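You operate a simulated robot arm through the tools that you are given. There is no shell and no other tool.

The job below is to be done with a simulated robot arm. You get a single attempt, and the scene is never put back.

JOB
Someone knocked: porch light on, lift the letter flap, then unbolt and unlock the back door.
Fine: shut the flap again; leave the door shut. Where these are worked on the way, their far stop is far enough and under half their travel is too little: letter flap.

Only the result counts: the job must be done as asked and must still hold three seconds after the hand-in. Knocking over, shifting, dropping, spilling or breaking anything else fails it.

ROBOT AND FRAMES
A 7-joint arm with a three-finger gripper, fixed in place. Base frame: the origin is on the floor under the middle of its stand, x ahead of it, y to its left, z up. Lengths are in m, angles in degrees, forces in N, time in s.
It reaches about 1.342 m from its shoulder. Its first joint turns from -166.0 to 166.0 degrees. Payload 2.69 kg.
Tool frame: the origin (TCP) lies between the finger pads and is the grasp point; the fingertips stand 0.03 m ahead of it; z points along the fingers, y is the line along which they close. The gripper opens to 0.128 m; its body begins 0.117 m behind the TCP.
Orientation is that of the tool frame in the base frame, as [roll, pitch, yaw] about the fixed x, y, z axes, in that order (R = Rz(yaw) Ry(pitch) Rx(roll)). With the fingers straight down and closing along the base's y, the tool's x points along the base's -x, its y along +y and its z along -z.

CONTROLS
- The arm moves only by the tool drive_tool. Its argument "rows" is one flat list of numbers, 6 for each row, row after row: the shift along the tool's x, y, z in m, then the turn, a rotation vector about the tool's x, y, z in degrees. In form: [dx, dy, dz, wx, wy, wz, dx, dy, dz, wx, wy, wz, ...]. A call has 1 to 20 rows; each row shifts and turns the commanded pose from where the row before left it, along the tool's axes as they then stand. "gripper" is the opening, from 0 (shut) to 1 (fully open), set as the call begins (left out, the last holds). A row lasts 0.2 s, in which the tool goes at most 0.05 m and 8.6 degrees; a call with a longer step from one row to the next is refused whole, and so is a gripper value outside its range. A pose out of reach is approached as far as the arm can. The call stops where the force on the tool passes 90 N (or 10 N more than at its start, if that is more) or the arm is blocked; 0.2 s more then pass. The fingers move at their own pace (about 0.127 m/s each) and stop on an object; they squeeze with about 35 N. The grip force told is the motor's: it shows also when the fingers shut on nothing. Time passes only in rows, and 0.2 s behind the last, so rows that do not move let the fingers close. The reply holds the time, the measured pose of the TCP, the force on the tool along the base axes, the opening and the grip force, in the units named above and with some noise, with the torque about the TCP (base axes, N m) and any sound that the robot's microphone picked up, and new pictures: "show" is both (left out), scene, wrist or none.
- Cameras (640 x 400 px; columns grow to the right, rows downward): "scene" is fixed at [0.0478, 0.6518, 1.8189]; the picture's right is [-0.78, -0.63, 0.00], its down [-0.31, 0.39, -0.87] and it looks along [0.54, -0.68, -0.50] (base axes); focal length 308 px, centre (320, 200). "wrist" rides on the gripper at [0.058, 0.054, -0.131] in the tool frame; the picture's right is [-0.68, 0.74, 0.00], its down [-0.62, -0.57, -0.55] and it looks along [-0.40, -0.37, 0.84] (tool axes); focal length 234 px, centre (320, 200). There is no depth. A picture from a camera that has moved, and an enlarged one, comes with that camera's place and axes in the base frame and with its lens. The place of the scene camera against the robot may be out by one fixed shift of up to 0.012 m in any direction.
- raise_lower(by): moves the trunk up (or, below 0, down) by that many m; the arm rides with it, the base frame stays. It gives what a move gives, with no picture.
- inspect(camera, box): a new picture of the part [left, top, right, bottom] of that camera's present view, enlarged. The clock stands still meanwhile.
- job_done(): hands the job in; it is judged then, once.

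Places have to be worked out from the pictures, the camera data and where the tool is seen. Open the gripper and draw the arm clear of the work before you hand the job in, unless the task says otherwise.

The tools are called by a JSON object that holds its "api" and its "payload". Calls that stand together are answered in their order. drive_tool: Moves the arm, as the interface text tells. Its arguments: {"type":"object","properties":{"rows":{"type":"array"},"gripper":{"type":"number"},"show":{"type":"string","enum":["both","scene","wrist","none"]}},"required":["rows"]} The other tools are called the same way: raise_lower (by) moves the trunk up or down; inspect (camera, box) takes an enlarged picture of a part of a camera's view; job_done () hands the job in.

At the start:

```text
time: 0.0
tcp_pos: [0.6632, -0.2096, 1.529]
orientation: [-179.9, 0.1, 179.9]
wrist_force: [-0.1, 0.0, 0.2]
torque: [0.02, 0.05, 0.0]
opening: 0.128
finger_force: 0.1
trunk travel left (down, up): [-0.15, 0.2]
```

scene: 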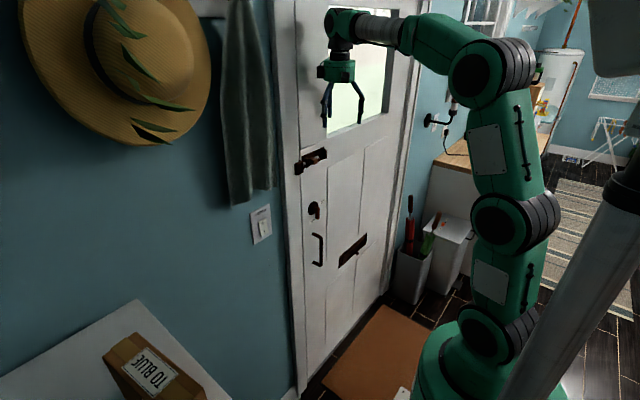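
wrist: 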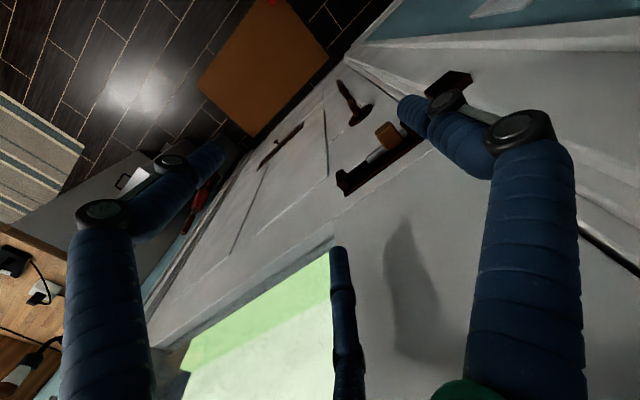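

I'll begin by enlarging the relevant parts of the scene view: door with bolt, lock, flap, and the light switch.

{"api": "inspect", "payload": {"camera": "scene", "box": [240, 130, 400, 280]}}

{"api": "inspect", "payload": {"camera": "scene", "box": [285, 135, 345, 225]}}

{"api": "inspect", "payload": {"camera": "scene", "box": [240, 195, 290, 255]}}

{"api": "inspect", "payload": {"camera": "wrist", "box": [240, 60, 480, 210]}}

```text
2.67 times, centred on (320, 205) of scene
camera zoom: at [0.0478, 0.6518, 1.8189], right [-0.78, -0.63, 0.0], down [-0.31, 0.39, -0.87], along [0.54, -0.68, -0.5], focal length 823 px, centre (320, 187)
```

zoom: 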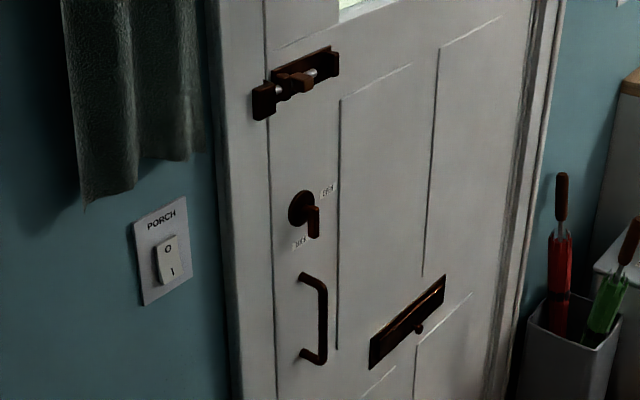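

```text
4.44 times, centred on (315, 180) of scene
camera zoom: at [0.0478, 0.6518, 1.8189], right [-0.78, -0.63, 0.0], down [-0.31, 0.39, -0.87], along [0.54, -0.68, -0.5], focal length 1371 px, centre (342, 289)
```

zoom: 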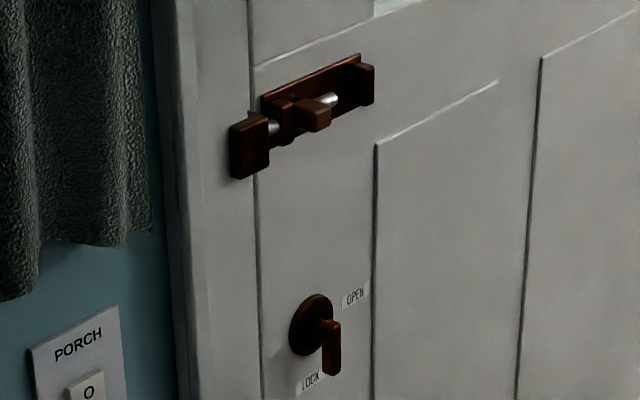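

```text
6.67 times, centred on (265, 225) of scene
camera zoom: at [0.0478, 0.6518, 1.8189], right [-0.78, -0.63, 0.0], down [-0.31, 0.39, -0.87], along [0.54, -0.68, -0.5], focal length 2057 px, centre (687, 33)
```

zoom: 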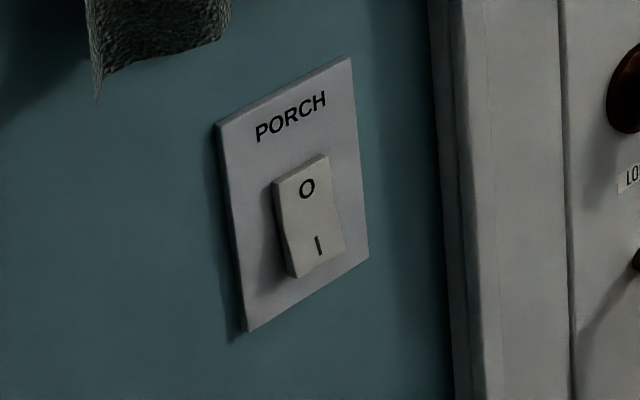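

```text
2.67 times, centred on (360, 135) of wrist
camera zoom: at [0.6047, -0.155, 1.6598], right [0.68, 0.74, 0.0], down [0.62, -0.56, 0.55], along [0.41, -0.37, -0.83], focal length 624 px, centre (213, 373)
```

zoom: 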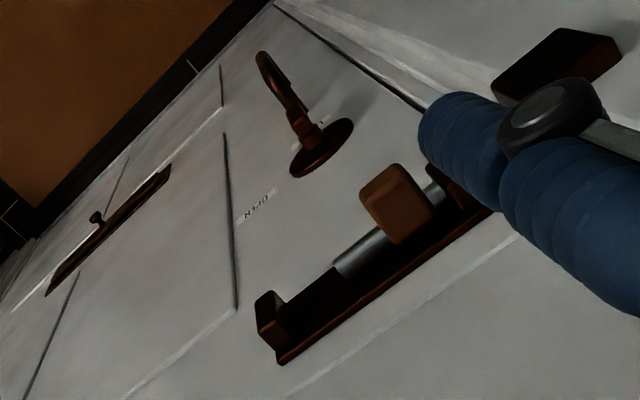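

The door face seems to lie at about x ≈ 0.75, the bolt knob near (0.72, -0.15, 1.39) and the lock near (0.75, -0.175, 1.17). First I draw back 0.2 m from the door, then tilt the fingers to point at the door (+x).

{"api": "drive_tool", "payload": {"rows": [0.05, 0, 0, 0, 0, 0, 0.05, 0, 0, 0, 0, 0, 0.05, 0, 0, 0, 0, 0, 0.05, 0, 0, 0, 0, 0], "show": "none"}}

{"api": "drive_tool", "payload": {"rows": [0, 0, 0, 0, -8.5, 0, 0, 0, 0, 0, -8.5, 0, 0, 0, 0, 0, -8.5, 0, 0, 0, 0, 0, -8.5, 0, 0, 0, 0, 0, -8.5, 0, 0, 0, 0, 0, -8.5, 0, 0, 0, 0, 0, -8.5, 0, 0, 0, 0, 0, -8.5, 0, 0, 0, 0, 0, -8.5, 0, 0, 0, 0, 0, -8.5, 0, 0, 0, 0, 0, -5, 0], "show": "both"}}

```text
time: 1.0
tcp_pos: [0.4587, -0.2354, 1.5237]
orientation: [179.1, 0.3, -180.0]
wrist_force: [-1.8, -0.5, 1.2]
torque: [-0.04, -0.12, 0.0]
opening: 0.128
finger_force: 0.0
trunk travel left (down, up): [-0.15, 0.2]
```

```text
time: 3.0
tcp_pos: [0.5237, -0.1509, 1.5035]
orientation: [168.7, 74.1, -176.1]
wrist_force: [1.5, -2.1, -1.5]
torque: [0.08, -0.1, 0.3]
opening: 0.1281
finger_force: 0.0
trunk travel left (down, up): [-0.15, 0.2]
stopped in row 10: the arm was blocked; the commanded pose is now the measured one
camera wrist: at [0.373, -0.1333, 1.4864], right [0.0, 0.72, 0.69], down [-0.2, -0.68, 0.71], along [0.98, -0.13, 0.14], focal length 234 px, centre (320, 200)
```

scene: 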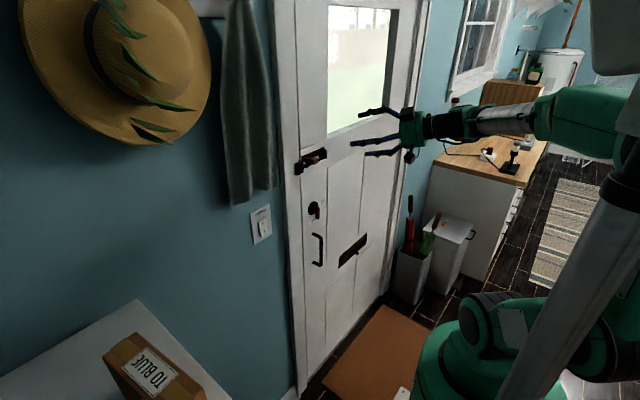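
wrist: 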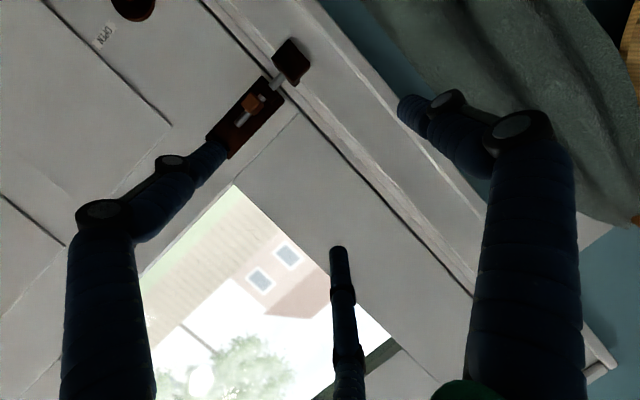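

The tilt stalled at 74° because the wrist was too near the base there. I move the tool a little toward the door and finish the alignment with about 22° of rotation.

{"api": "drive_tool", "payload": {"rows": [0.008, -0.004, 0.018, 3.0, -3.18, -0.2, 0.008, -0.004, 0.018, 3.0, -3.18, -0.2, 0.008, -0.004, 0.018, 3.0, -3.18, -0.2, 0.008, -0.002, 0.018, 3.0, -3.18, -0.2, 0.008, 0, 0.018, 3.0, -3.18, -0.2], "show": "both"}}

```text
time: 4.2
tcp_pos: [0.595, -0.1783, 1.4446]
orientation: [136.8, 89.4, 133.9]
wrist_force: [-0.8, 0.4, 0.0]
torque: [0.0, -0.03, 0.02]
opening: 0.1276
finger_force: 0.0
trunk travel left (down, up): [-0.15, 0.2]
camera wrist: at [0.4674, -0.1158, 1.3887], right [0.04, 0.73, 0.68], down [-0.57, -0.54, 0.62], along [0.82, -0.42, 0.4], focal length 234 px, centre (320, 200)
```

scene: 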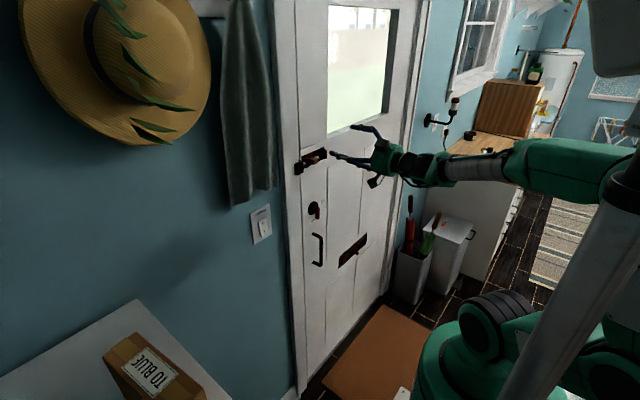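
wrist: 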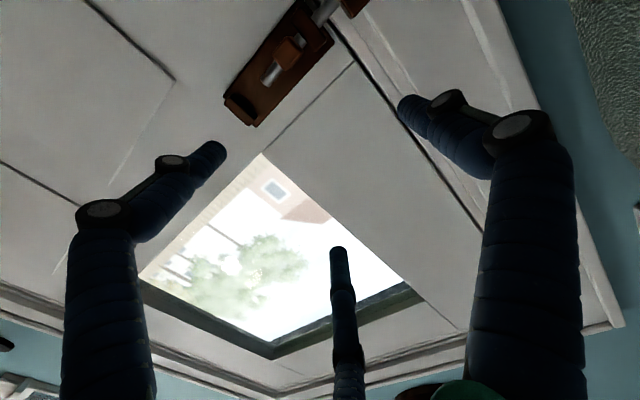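

The fingers now point at the door within 3°. I enlarge the bolt area in both cameras to triangulate it and understand the bolt's mechanism.

{"api": "inspect", "payload": {"camera": "wrist", "box": [200, 0, 400, 125]}}

{"api": "inspect", "payload": {"camera": "scene", "box": [280, 130, 344, 170]}}

```text
3.20 times, centred on (300, 62) of wrist
camera zoom: at [0.4674, -0.1158, 1.3887], right [0.04, 0.73, 0.68], down [-0.57, -0.54, 0.62], along [0.82, -0.42, 0.4], focal length 749 px, centre (384, 640)
```

zoom: 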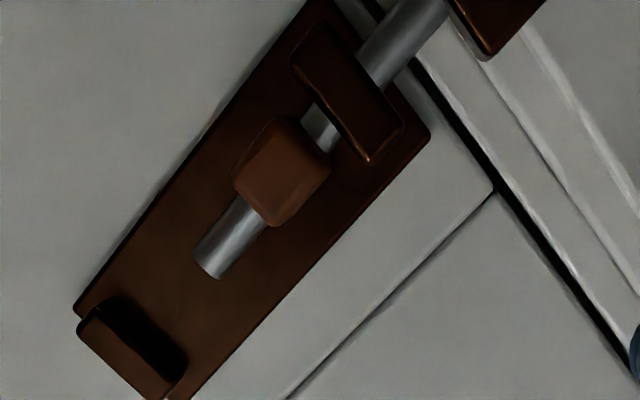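

```text
10.00 times, centred on (312, 150) of scene
camera zoom: at [0.0478, 0.6518, 1.8189], right [-0.78, -0.63, 0.0], down [-0.31, 0.39, -0.87], along [0.54, -0.68, -0.5], focal length 3085 px, centre (400, 700)
```

zoom: 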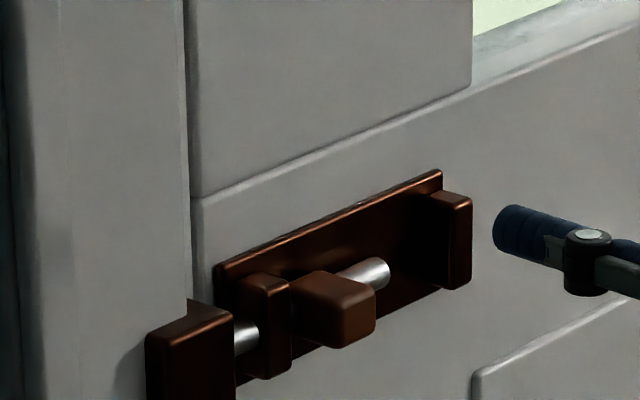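

The bolt knob is a block on a rod at about (0.735, -0.155, 1.37) that must slide right (-y). The porch switch comes first, so I go down and then left to about (0.58, 0.10, 1.22), staying clear of the hanging coat.

{"api": "drive_tool", "payload": {"rows": [0.045, 0, -0.003, -2.9, 0, 0, 0.045, 0, -0.003, 0, 0, 0, 0.045, 0, -0.003, 0, 0, 0, 0.045, 0, -0.003, 0, 0, 0, 0.045, 0, -0.003, 0, 0, 0, 0, 0.046, 0, 0, 0, 0, 0, 0.046, 0, 0, 0, 0, 0, 0.046, 0, 0, 0, 0, 0, 0.046, 0, 0, 0, 0, 0, 0.046, 0, 0, 0, 0, 0, 0.046, 0, 0, 0, 0], "show": "both"}}

```text
time: 6.6
tcp_pos: [0.5661, -0.034, 1.2284]
orientation: [145.5, 89.4, 146.0]
wrist_force: [-0.2, 0.1, -0.1]
torque: [-0.01, 0.03, -0.03]
opening: 0.128
finger_force: 0.1
out of reach, approached as far as the arm can: row 8, 9, 10, 11
trunk travel left (down, up): [-0.15, 0.2]
camera wrist: at [0.4349, 0.0191, 1.1719], right [0.0, 0.73, 0.68], down [-0.54, -0.57, 0.62], along [0.84, -0.37, 0.39], focal length 234 px, centre (320, 200)
```

scene: 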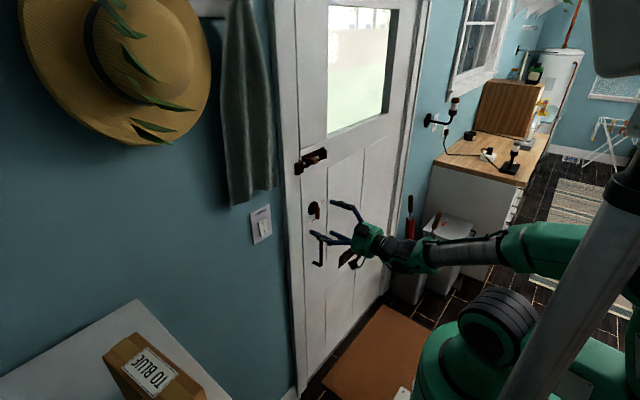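
wrist: 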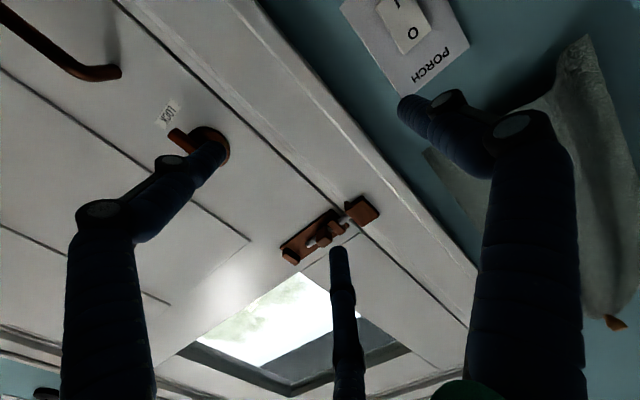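

Moving further left stalled because the folded arm is too close to its base; the switch's "O" triangulates to about (0.738, 0.10, 1.225), so "I" is about 3 cm lower. I shut the fingers and move forward, which gives the arm more room.

{"api": "drive_tool", "payload": {"rows": [0, 0, 0.02, 0, 0, 0, 0, 0, 0.02, 0, 0, 0, 0, 0, 0.02, 0, 0, 0, 0, 0, 0.02, 0, 0, 0], "gripper": 0, "show": "both"}}

```text
time: 7.6
tcp_pos: [0.6446, -0.0535, 1.2328]
orientation: [144.7, 89.5, 145.2]
wrist_force: [0.1, 0.5, 0.1]
torque: [0.0, 0.01, -0.01]
opening: 0.0022
finger_force: 31.8
out of reach, approached as far as the arm can: row 1, 2, 3, 4
trunk travel left (down, up): [-0.15, 0.2]
camera wrist: at [0.5118, -0.001, 1.1754], right [0.0, 0.73, 0.68], down [-0.54, -0.57, 0.62], along [0.84, -0.37, 0.4], focal length 234 px, centre (320, 200)
```

scene: 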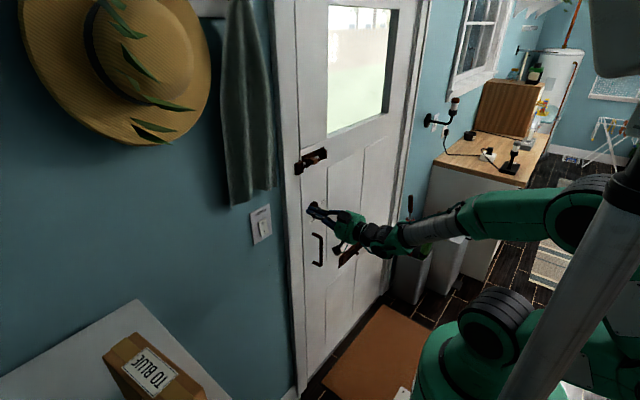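
wrist: 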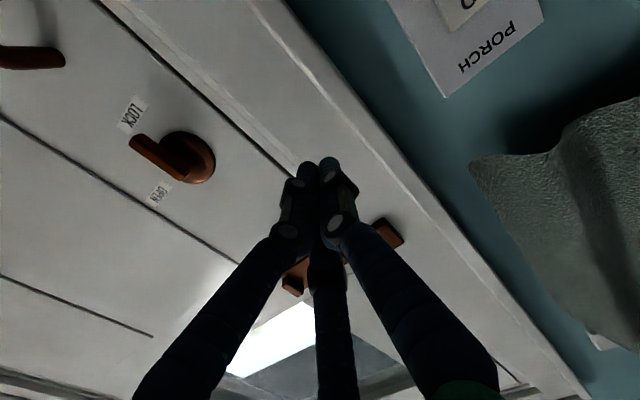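

The shut fingers form a compact tip, but the y-reach is limited with this wrist orientation. I yaw the tool to the left (about tool x, -32°) so the wrist can follow the forearm's direction.

{"api": "drive_tool", "payload": {"rows": [0, 0, 0, -8, 0, 0, 0, 0, 0, -8, 0, 0, 0, 0, 0, -8, 0, 0, 0, 0, 0, -8, 0, 0, 0, 0, 0, 0, 0, 0], "show": "both"}}

```text
time: 8.8
tcp_pos: [0.6444, -0.057, 1.2327]
orientation: [101.3, 89.7, 133.3]
wrist_force: [0.3, -0.4, -0.4]
torque: [0.02, -0.03, 0.04]
opening: 0.0023
finger_force: 31.5
trunk travel left (down, up): [-0.15, 0.2]
camera wrist: at [0.5038, -0.0794, 1.1746], right [-0.39, 0.62, 0.68], down [-0.16, -0.77, 0.61], along [0.91, 0.13, 0.4], focal length 234 px, centre (320, 200)
```

scene: 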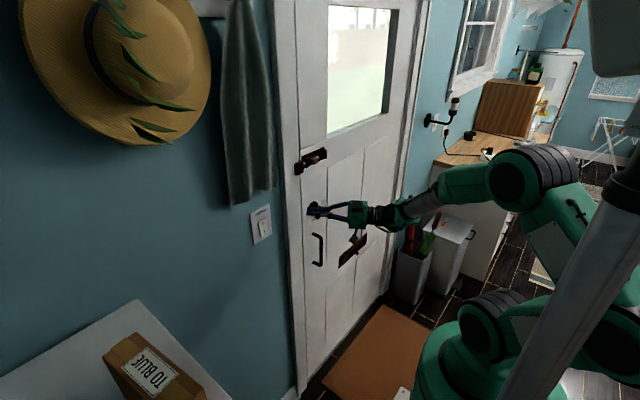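
wrist: 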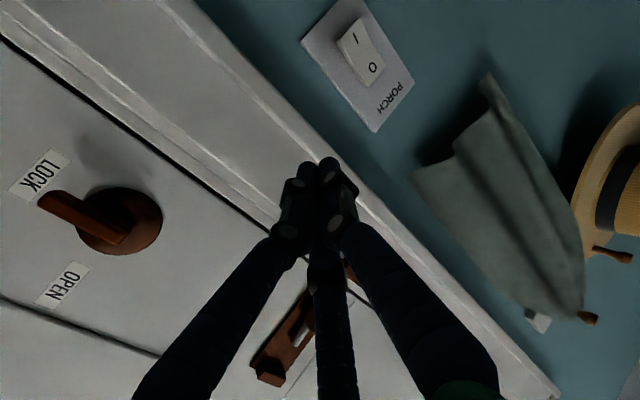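

The elbow has now moved over and this pose is fully reached. From two wrist views the "I" end of the rocker is at about (0.735, 0.101, 1.194); I move to a stand-off about 5 cm in front of it.

{"api": "drive_tool", "payload": {"rows": [0.01, 0.028, 0.0221, 0, 0, 0, 0.01, 0.028, 0.0221, 0, 0, 0, 0.01, 0.028, 0.0221, 0, 0, 0, 0.01, 0.028, 0.0221, 0, 0, 0, 0, 0, 0, 0, 0, 0], "show": "both"}}

```text
time: 10.0
tcp_pos: [0.6579, 0.0855, 1.1935]
orientation: [106.8, 89.5, 138.7]
wrist_force: [-0.3, 0.8, -0.4]
torque: [-0.01, -0.01, -0.02]
opening: 0.002
finger_force: 31.3
trunk travel left (down, up): [-0.15, 0.2]
camera wrist: at [0.5187, 0.0635, 1.1356], right [-0.39, 0.62, 0.68], down [-0.16, -0.77, 0.61], along [0.91, 0.13, 0.4], focal length 234 px, centre (320, 200)
```

scene: 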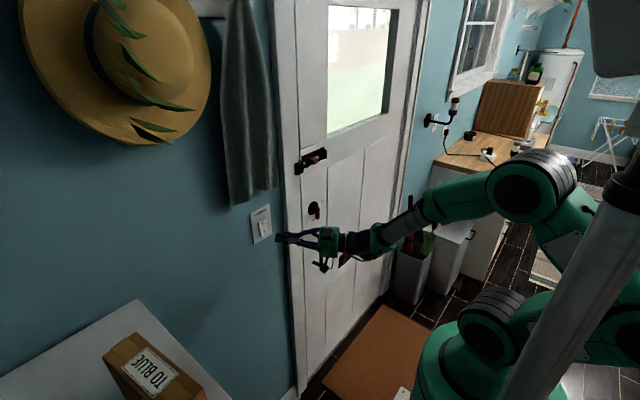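
wrist: 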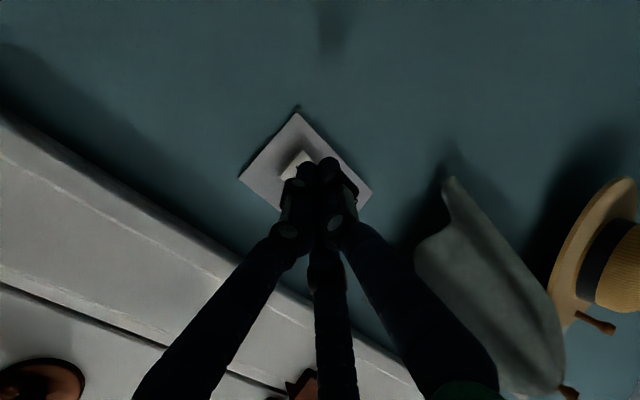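

The fingertips are just in front of the switch plate. I enlarge the wrist view to check alignment with the lower ("I") half.

{"api": "inspect", "payload": {"camera": "wrist", "box": [220, 90, 400, 260]}}

{"api": "inspect", "payload": {"camera": "scene", "box": [235, 195, 315, 255]}}

```text
2.35 times, centred on (310, 175) of wrist
camera zoom: at [0.5187, 0.0635, 1.1356], right [-0.39, 0.62, 0.68], down [-0.16, -0.77, 0.61], along [0.91, 0.13, 0.4], focal length 551 px, centre (344, 259)
```

zoom: 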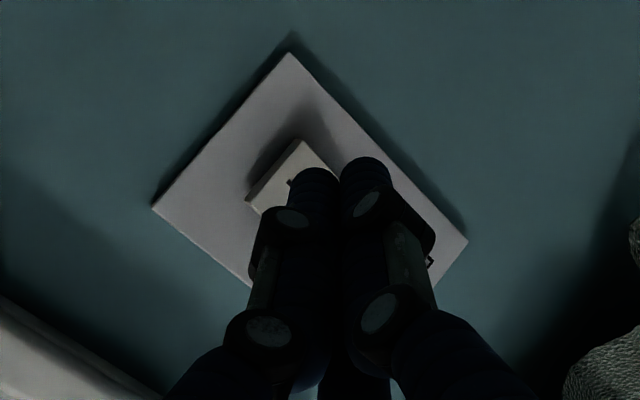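

```text
6.67 times, centred on (275, 225) of scene
camera zoom: at [0.0478, 0.6518, 1.8189], right [-0.78, -0.63, 0.0], down [-0.31, 0.39, -0.87], along [0.54, -0.68, -0.5], focal length 2057 px, centre (620, 33)
```

zoom: 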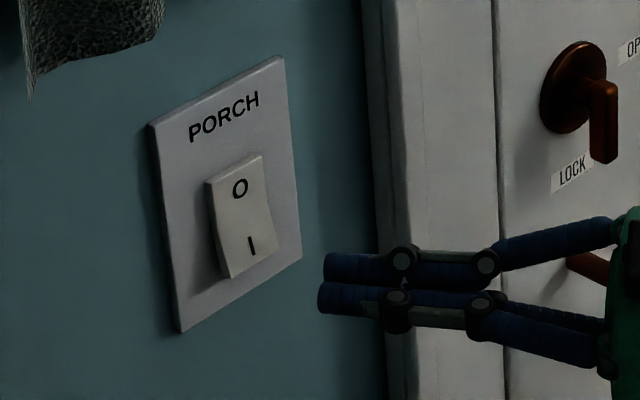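

The projected push path lands right on "I" (which stands out, the "O" end is in). I push along base +x in small steps and watch force and sound.

{"api": "drive_tool", "payload": {"rows": [0, -0.0053, 0.0085, 0, 0, 0, 0, -0.0053, 0.0085, 0, 0, 0, 0, -0.0053, 0.0085, 0, 0, 0, 0, -0.0021, 0.0034, 0, 0, 0, 0, -0.0021, 0.0034, 0, 0, 0, 0, -0.0021, 0.0034, 0, 0, 0], "show": "scene"}}

```text
time: 11.4
tcp_pos: [0.6997, 0.0862, 1.1925]
orientation: [102.9, 89.6, 134.8]
wrist_force: [-0.4, -0.2, -0.5]
torque: [-0.01, -0.02, -0.01]
opening: 0.002
finger_force: 31.4
trunk travel left (down, up): [-0.15, 0.2]
```

scene: 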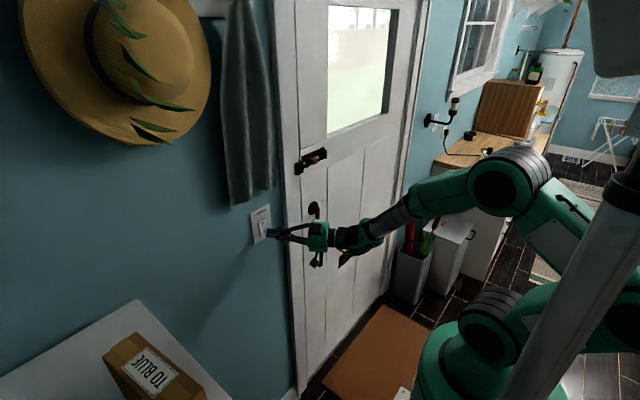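

No contact yet (tip at about x=0.725). I continue in 4 mm steps.

{"api": "drive_tool", "payload": {"rows": [0, -0.0021, 0.0034, 0, 0, 0, 0, -0.0021, 0.0034, 0, 0, 0, 0, -0.0021, 0.0034, 0, 0, 0], "show": "scene"}}

{"api": "inspect", "payload": {"camera": "scene", "box": [235, 195, 315, 255]}}

```text
time: 12.2
tcp_pos: [0.7069, 0.086, 1.1923]
orientation: [97.3, 89.6, 129.4]
wrist_force: [-35.3, 7.4, -2.8]
torque: [-0.12, -0.26, 0.33]
opening: 0.0022
finger_force: 31.4
trunk travel left (down, up): [-0.15, 0.2]
```

scene: 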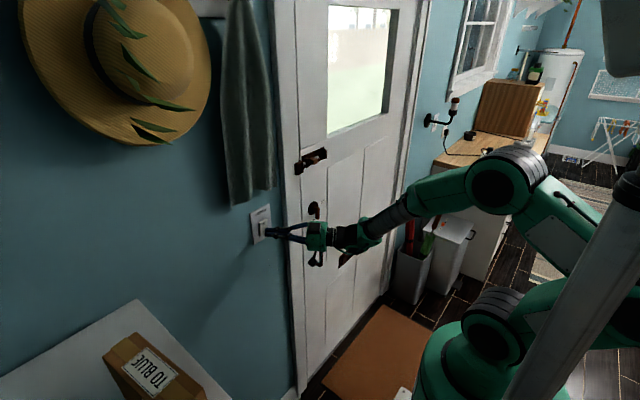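

```text
6.67 times, centred on (275, 225) of scene
camera zoom: at [0.0478, 0.6518, 1.8189], right [-0.78, -0.63, 0.0], down [-0.31, 0.39, -0.87], along [0.54, -0.68, -0.5], focal length 2057 px, centre (620, 33)
```

zoom: 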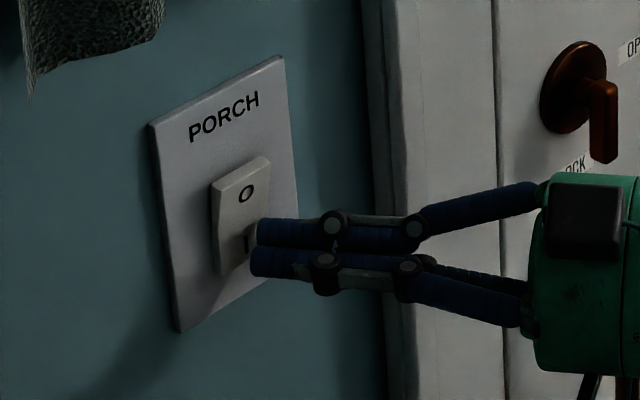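

Contact with about 35 N and the rocker has tilted (the "O" end came out). I push another few mm to make sure it latches, then look.

{"api": "drive_tool", "payload": {"rows": [0, -0.0016, 0.0025, 0, 0, 0, 0, 0, 0, 0, 0, 0], "show": "scene"}}

```text
time: 12.8
tcp_pos: [0.7079, 0.0843, 1.192]
orientation: [95.8, 89.5, 128.1]
wrist_force: [-57.1, 27.0, -15.3]
torque: [-0.19, -0.09, 0.98]
opening: 0.0017
finger_force: 31.1
trunk travel left (down, up): [-0.15, 0.2]
```

scene: 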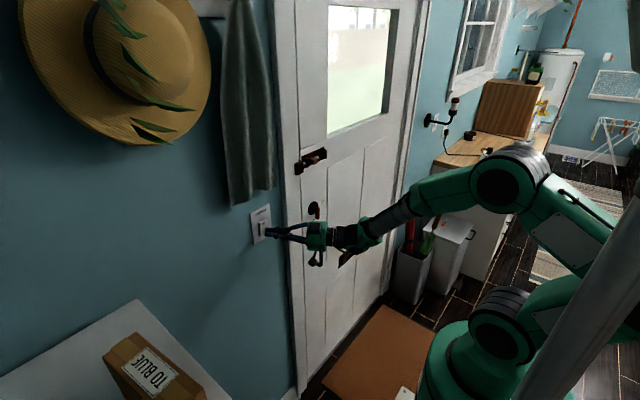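

Force rose to 57 N with hardly any travel, so the rocker is at its stop. I withdraw straight back 6 cm and check it.

{"api": "drive_tool", "payload": {"rows": [0, 0.0053, -0.0085, 0, 0, 0, 0, 0.0106, -0.017, 0, 0, 0, 0, 0.0159, -0.0254, 0, 0, 0], "show": "both"}}

{"api": "inspect", "payload": {"camera": "scene", "box": [235, 195, 315, 255]}}

```text
time: 13.6
tcp_pos: [0.6511, 0.0805, 1.1976]
orientation: [49.9, 89.6, 81.9]
wrist_force: [-0.3, -1.0, 0.1]
torque: [0.01, 0.02, 0.1]
opening: 0.0022
finger_force: 30.8
trunk travel left (down, up): [-0.15, 0.2]
camera wrist: at [0.5117, 0.0579, 1.1386], right [-0.39, 0.62, 0.68], down [-0.17, -0.78, 0.61], along [0.91, 0.12, 0.41], focal length 234 px, centre (320, 200)
```

scene: 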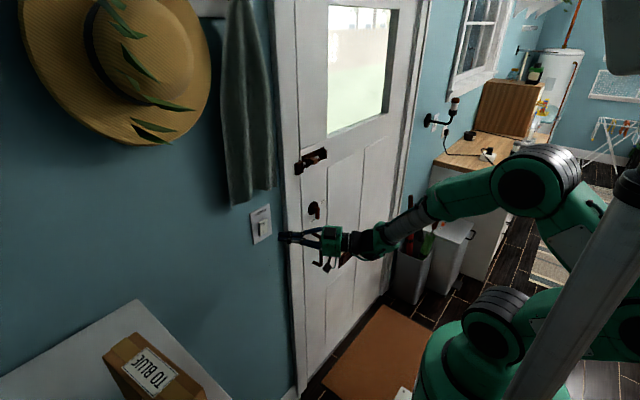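
wrist: 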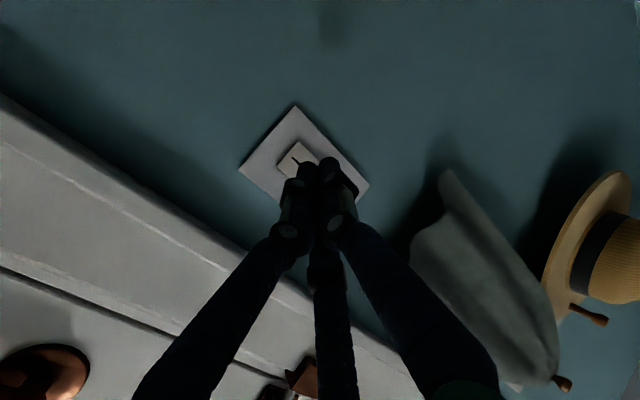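

```text
6.67 times, centred on (275, 225) of scene
camera zoom: at [0.0478, 0.6518, 1.8189], right [-0.78, -0.63, 0.0], down [-0.31, 0.39, -0.87], along [0.54, -0.68, -0.5], focal length 2057 px, centre (620, 33)
```

zoom: 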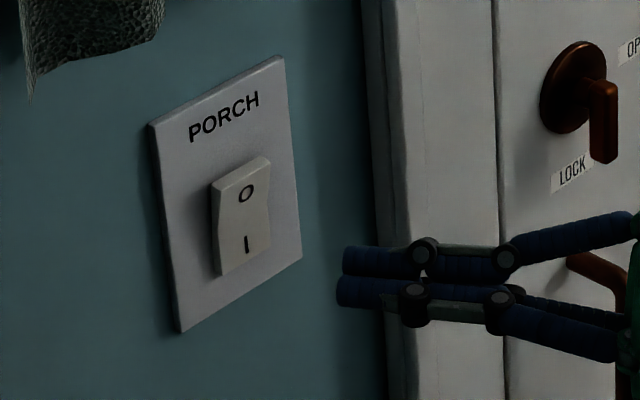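

The rocker has flipped to "I" and stays there. Next is the letter flap, whose knob triangulates to about (0.73, -0.515, 0.715); I back off to x≈0.60, straighten the yaw and travel right and down to a viewing position.

{"api": "drive_tool", "payload": {"rows": [0, -0.0318, -0.034, 8, 0, 0, 0, -0.0362, -0.0293, 8, 0, 0, 0, -0.04, -0.0239, 8, 0, 0, 0, -0.0429, -0.0182, 8, 0, 0, 0.033, -0.033, 0, 0, 0, 0, 0.033, -0.033, 0, 0, 0, 0, 0.033, -0.033, 0, 0, 0, 0, 0.033, -0.033, 0, 0, 0, 0, 0.033, -0.033, 0, 0, 0, 0, 0.033, -0.033, 0, 0, 0, 0, 0.033, -0.033, 0, 0, 0, 0, 0.033, -0.033, 0, 0, 0, 0, 0.033, -0.033, 0, 0, 0, 0, 0.033, -0.033, 0, 0, 0, 0, 0.033, -0.033, 0, 0, 0, 0], "show": "both"}}

```text
time: 16.8
tcp_pos: [0.6071, -0.4581, 0.8282]
orientation: [117.6, 89.7, 117.5]
wrist_force: [-0.1, -0.2, 0.8]
torque: [0.02, 0.07, 0.04]
opening: 0.002
finger_force: 31.3
trunk travel left (down, up): [-0.15, 0.2]
camera wrist: at [0.4753, -0.4033, 0.7709], right [0.0, 0.73, 0.68], down [-0.55, -0.57, 0.61], along [0.84, -0.37, 0.4], focal length 234 px, centre (320, 200)
```

scene: 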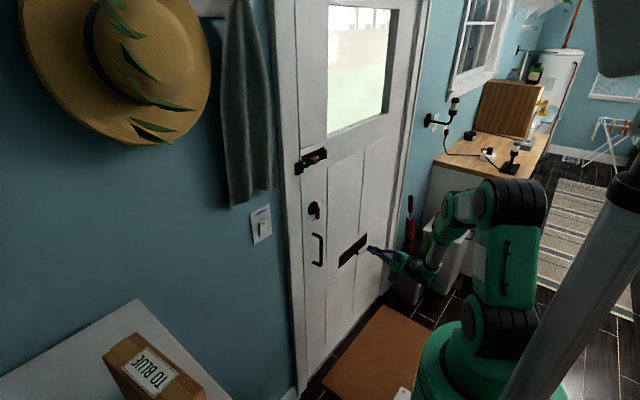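
wrist: 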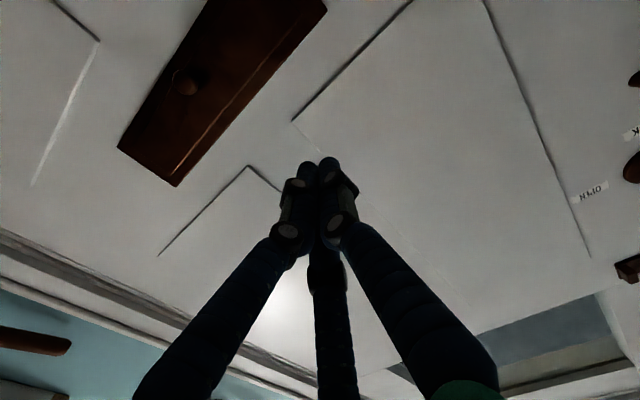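

The flap is in view: about z 0.68–0.75, y -0.65 to -0.385, knob near (0.73, -0.518, 0.70) near its lower edge. I enlarge to see hinge, rim and knob details.

{"api": "inspect", "payload": {"camera": "wrist", "box": [90, 0, 350, 200]}}

{"api": "inspect", "payload": {"camera": "scene", "box": [325, 220, 405, 280]}}

```text
2.00 times, centred on (220, 100) of wrist
camera zoom: at [0.4753, -0.4033, 0.7709], right [0.0, 0.73, 0.68], down [-0.55, -0.57, 0.61], along [0.84, -0.37, 0.4], focal length 468 px, centre (520, 400)
```

zoom: 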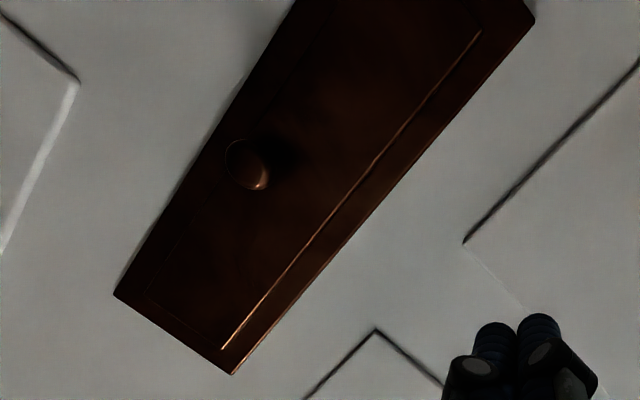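

```text
6.67 times, centred on (365, 250) of scene
camera zoom: at [0.0478, 0.6518, 1.8189], right [-0.78, -0.63, 0.0], down [-0.31, 0.39, -0.87], along [0.54, -0.68, -0.5], focal length 2057 px, centre (20, -133)
```

zoom: 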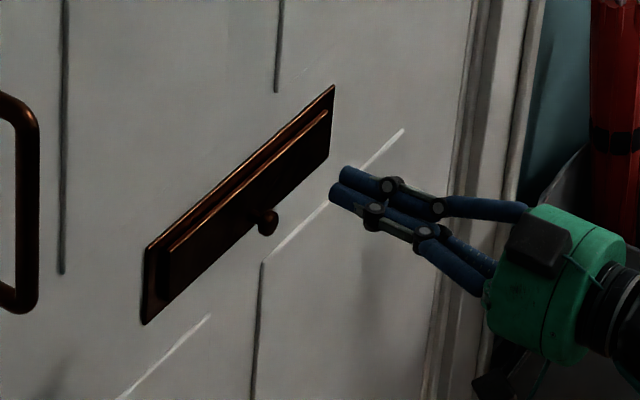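

The flap sits in a raised frame, hinged at its top edge (z≈0.742), with a small ball knob at about (0.723, -0.516, 0.704). I lower the shut fingers to below the knob height, still 8 cm off the door.

{"api": "drive_tool", "payload": {"rows": [0.0433, -0.0145, 0.003, 0, 0, 0, 0.0433, -0.0145, 0.003, 0, 0, 0, 0.0433, -0.0145, 0.003, 0, 0, 0, 0.0433, -0.0145, 0.003, 0, 0, 0, 0, 0, 0, 0, 0, 0], "show": "both"}}

{"api": "inspect", "payload": {"camera": "wrist", "box": [200, 40, 440, 240]}}

{"api": "inspect", "payload": {"camera": "scene", "box": [325, 220, 405, 280]}}

```text
time: 18.0
tcp_pos: [0.616, -0.5154, 0.6538]
orientation: [121.5, 89.5, 121.4]
wrist_force: [-0.2, 0.0, -1.3]
torque: [0.03, -0.03, 0.0]
opening: 0.0021
finger_force: 31.5
trunk travel left (down, up): [-0.15, 0.2]
camera wrist: at [0.486, -0.4597, 0.596], right [0.0, 0.73, 0.68], down [-0.55, -0.57, 0.61], along [0.84, -0.37, 0.4], focal length 234 px, centre (320, 200)
```

scene: 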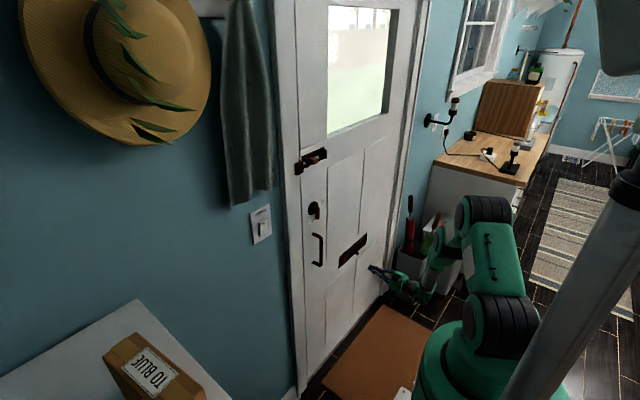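
wrist: 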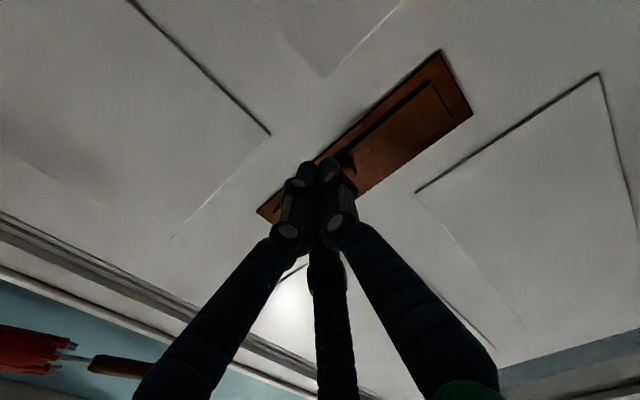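

```text
2.00 times, centred on (320, 140) of wrist
camera zoom: at [0.486, -0.4597, 0.596], right [0.0, 0.73, 0.68], down [-0.55, -0.57, 0.61], along [0.84, -0.37, 0.4], focal length 468 px, centre (320, 320)
```

zoom: 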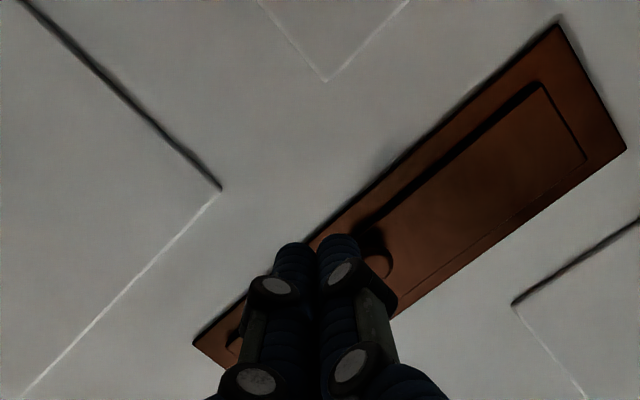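

```text
6.67 times, centred on (365, 250) of scene
camera zoom: at [0.0478, 0.6518, 1.8189], right [-0.78, -0.63, 0.0], down [-0.31, 0.39, -0.87], along [0.54, -0.68, -0.5], focal length 2057 px, centre (20, -133)
```

zoom: 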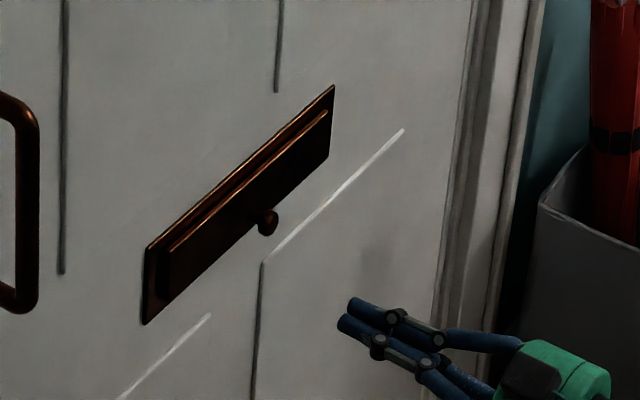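

Knob clears the finger cluster by about 2 cm. I move forward 8.5 cm so that the fingertips are under the knob, just short of the door face.

{"api": "drive_tool", "payload": {"rows": [0, 0, 0.0215, 0, 0, 0, 0, 0, 0.0215, 0, 0, 0, 0, 0, 0.0215, 0, 0, 0, 0, 0, 0.0215, 0, 0, 0, 0, 0, 0, 0, 0, 0], "show": "both"}}

{"api": "inspect", "payload": {"camera": "wrist", "box": [200, 40, 440, 240]}}

{"api": "inspect", "payload": {"camera": "scene", "box": [325, 220, 405, 280]}}

```text
time: 19.2
tcp_pos: [0.7051, -0.5114, 0.6541]
orientation: [169.2, 89.7, 169.2]
wrist_force: [-0.9, 0.7, 0.0]
torque: [0.02, 0.02, -0.02]
opening: 0.0019
finger_force: 31.3
trunk travel left (down, up): [-0.15, 0.2]
camera wrist: at [0.574, -0.4563, 0.5971], right [0.01, 0.74, 0.68], down [-0.54, -0.57, 0.62], along [0.84, -0.37, 0.4], focal length 234 px, centre (320, 200)
```

scene: 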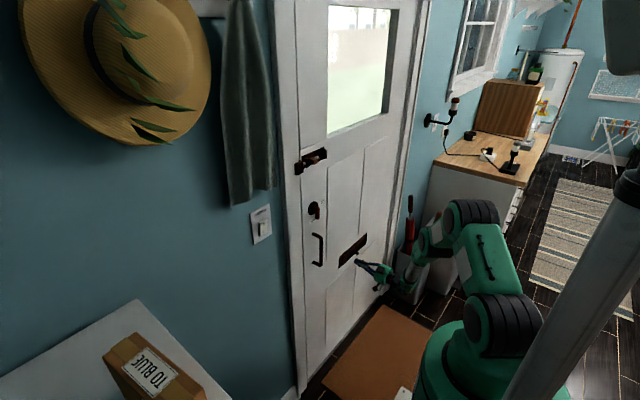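
wrist: 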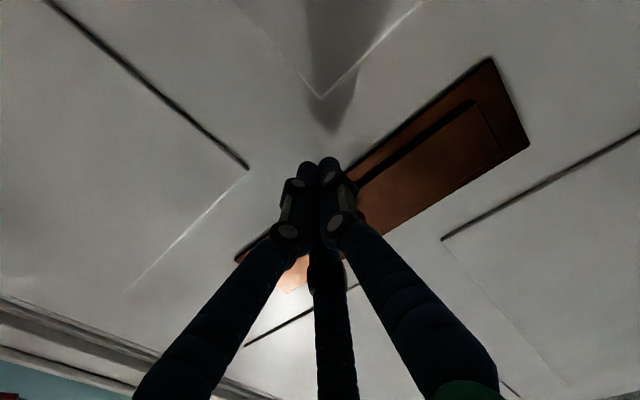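

```text
2.00 times, centred on (320, 140) of wrist
camera zoom: at [0.574, -0.4563, 0.5971], right [0.01, 0.74, 0.68], down [-0.54, -0.57, 0.62], along [0.84, -0.37, 0.4], focal length 468 px, centre (320, 320)
```

zoom: 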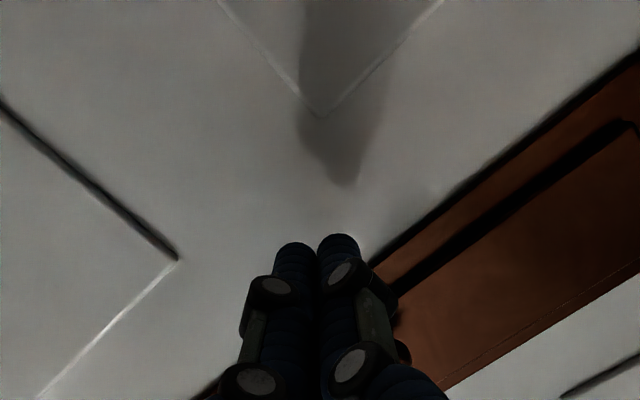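

```text
6.67 times, centred on (365, 250) of scene
camera zoom: at [0.0478, 0.6518, 1.8189], right [-0.78, -0.63, 0.0], down [-0.31, 0.39, -0.87], along [0.54, -0.68, -0.5], focal length 2057 px, centre (20, -133)
```

zoom: 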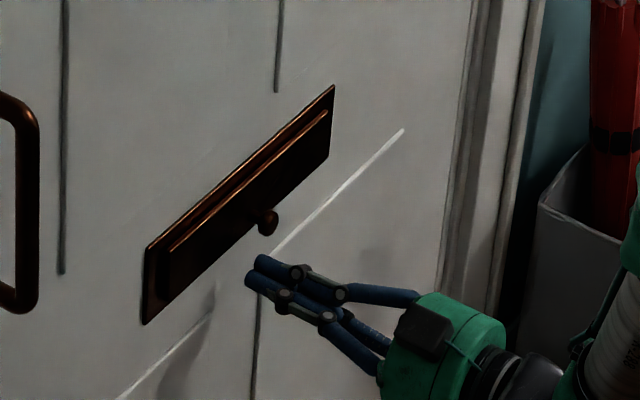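

The fingertips are under the knob. I raise gently until contact, then follow the knob's arc outward and upward, and check.

{"api": "drive_tool", "payload": {"rows": [-0.011, 0, 0, 0, 0, 0, -0.011, 0, 0, 0, 0, 0, -0.007, -0.001, -0.006, 0, 0, 0, -0.007, -0.001, -0.006, 0, 0, 0], "show": "both"}}

{"api": "inspect", "payload": {"camera": "scene", "box": [325, 220, 405, 280]}}

```text
time: 20.2
tcp_pos: [0.6921, -0.514, 0.6907]
orientation: [144.0, 89.7, 144.2]
wrist_force: [-9.4, 5.2, -6.8]
torque: [-0.05, 0.33, 0.21]
opening: 0.002
finger_force: 31.0
trunk travel left (down, up): [-0.15, 0.2]
camera wrist: at [0.5606, -0.4591, 0.6327], right [0.0, 0.73, 0.68], down [-0.55, -0.57, 0.62], along [0.84, -0.37, 0.4], focal length 234 px, centre (320, 200)
```

scene: 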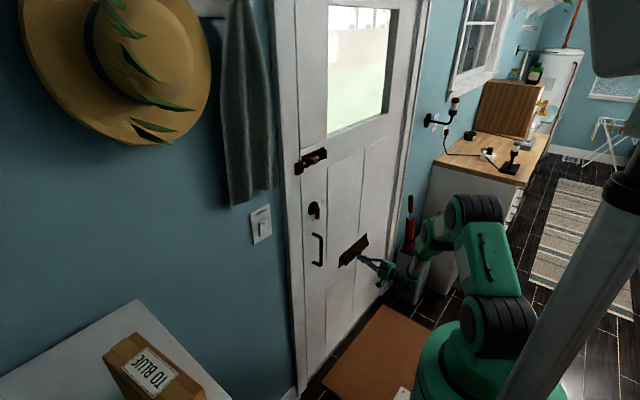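
wrist: 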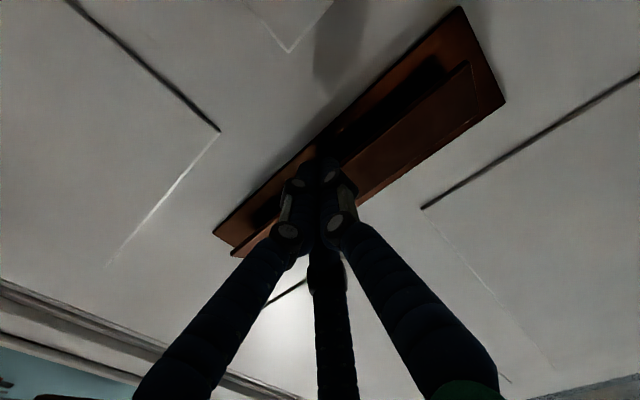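

```text
6.67 times, centred on (365, 250) of scene
camera zoom: at [0.0478, 0.6518, 1.8189], right [-0.78, -0.63, 0.0], down [-0.31, 0.39, -0.87], along [0.54, -0.68, -0.5], focal length 2057 px, centre (20, -133)
```

zoom: 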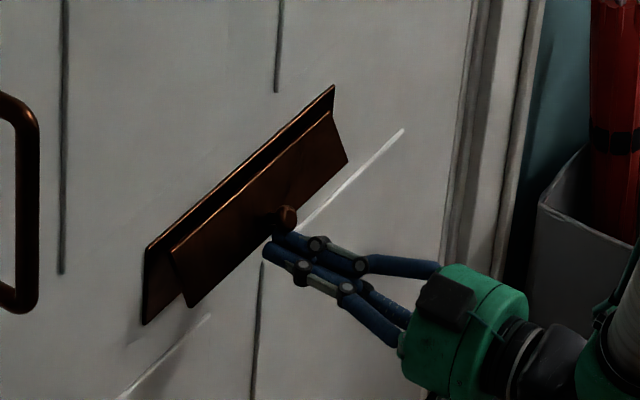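

The flap swings up with modest force (about 25° so far). I keep raising along the arc.

{"api": "drive_tool", "payload": {"rows": [-0.007, 0, -0.004, 0, 0, 0, -0.007, 0, -0.004, 0, 0, 0, -0.007, 0, 0, 0, 0, 0], "show": "both"}}

{"api": "inspect", "payload": {"camera": "scene", "box": [325, 220, 405, 280]}}

```text
time: 21.0
tcp_pos: [0.6782, -0.5152, 0.7075]
orientation: [102.3, 89.1, 102.5]
wrist_force: [-31.8, 20.1, -24.9]
torque: [-0.18, 0.37, 0.75]
opening: 0.0062
finger_force: 31.4
trunk travel left (down, up): [-0.15, 0.2]
camera wrist: at [0.5462, -0.4597, 0.6503], right [0.0, 0.73, 0.69], down [-0.55, -0.58, 0.61], along [0.84, -0.38, 0.4], focal length 234 px, centre (320, 200)
```

scene: 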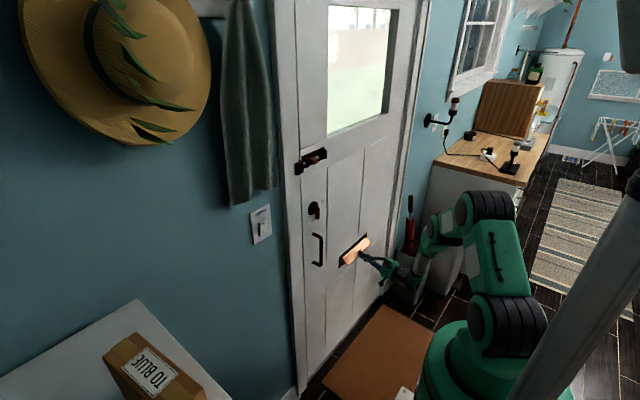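
wrist: 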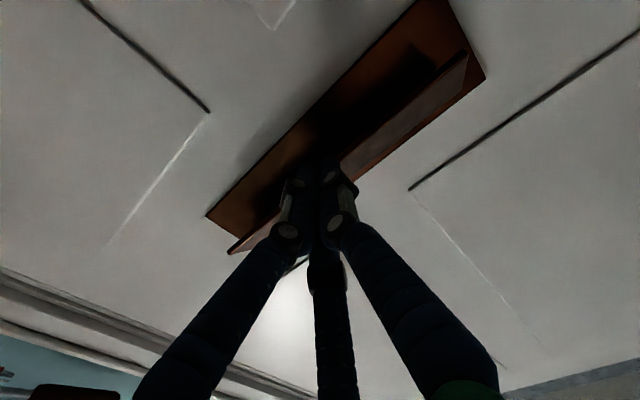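

```text
6.67 times, centred on (365, 250) of scene
camera zoom: at [0.0478, 0.6518, 1.8189], right [-0.78, -0.63, 0.0], down [-0.31, 0.39, -0.87], along [0.54, -0.68, -0.5], focal length 2057 px, centre (20, -133)
```

zoom: 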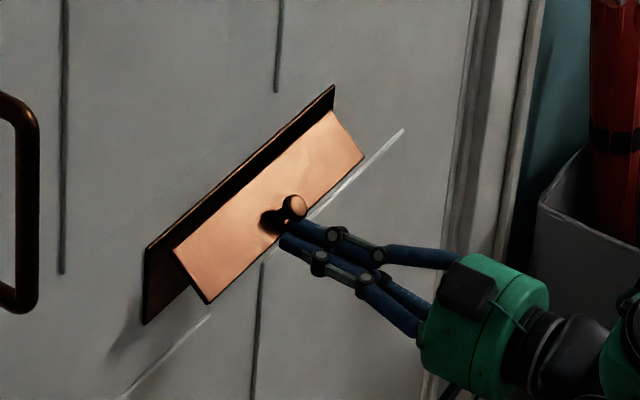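

The flap is at about 50°; the fingertips sit in the corner under the knob and force has grown to ~45 N because I went up without enough outward travel. I relieve by backing off slightly and continue along the arc.

{"api": "drive_tool", "payload": {"rows": [0, 0, -0.005, 0, 0, 0, -0.004, 0, -0.003, 0, 0, 0, -0.005, 0, -0.003, 0, 0, 0], "show": "both"}}

{"api": "inspect", "payload": {"camera": "scene", "box": [325, 220, 405, 280]}}

```text
time: 21.8
tcp_pos: [0.6708, -0.5184, 0.7213]
orientation: [117.1, 89.5, 117.0]
wrist_force: [-72.8, -22.6, -28.9]
torque: [-0.12, 0.47, 0.02]
opening: 0.0061
finger_force: 31.4
trunk travel left (down, up): [-0.15, 0.2]
camera wrist: at [0.5397, -0.462, 0.6628], right [0.01, 0.73, 0.68], down [-0.55, -0.57, 0.61], along [0.84, -0.38, 0.4], focal length 234 px, centre (320, 200)
```

scene: 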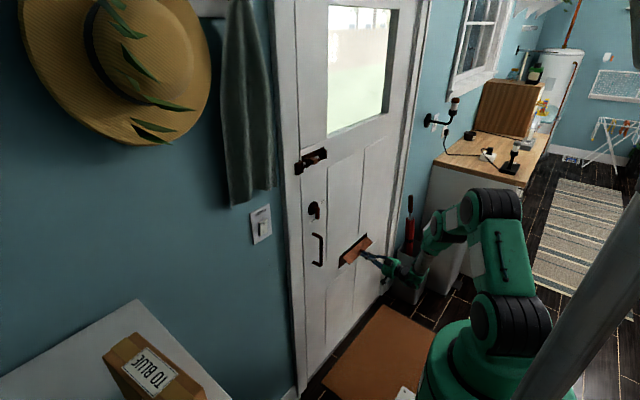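
wrist: 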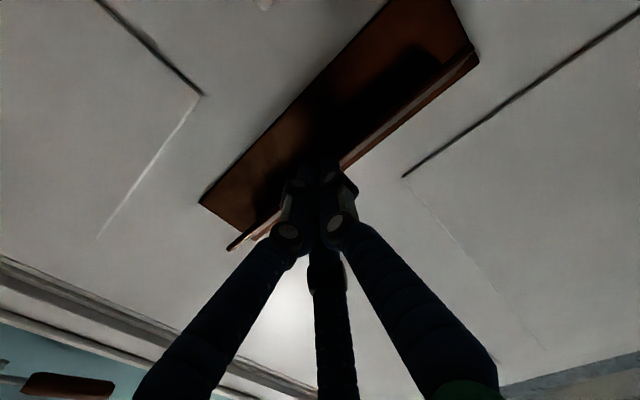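

```text
6.67 times, centred on (365, 250) of scene
camera zoom: at [0.0478, 0.6518, 1.8189], right [-0.78, -0.63, 0.0], down [-0.31, 0.39, -0.87], along [0.54, -0.68, -0.5], focal length 2057 px, centre (20, -133)
```

zoom: 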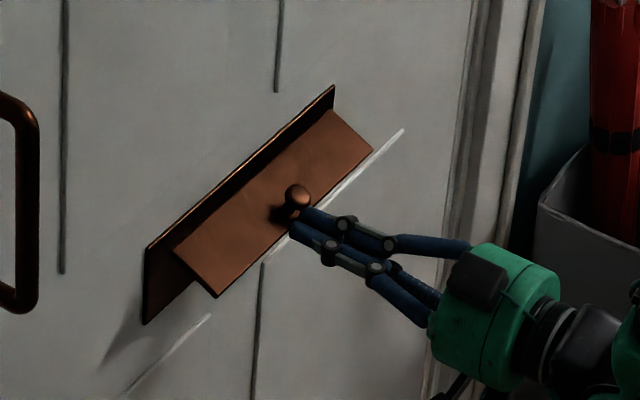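

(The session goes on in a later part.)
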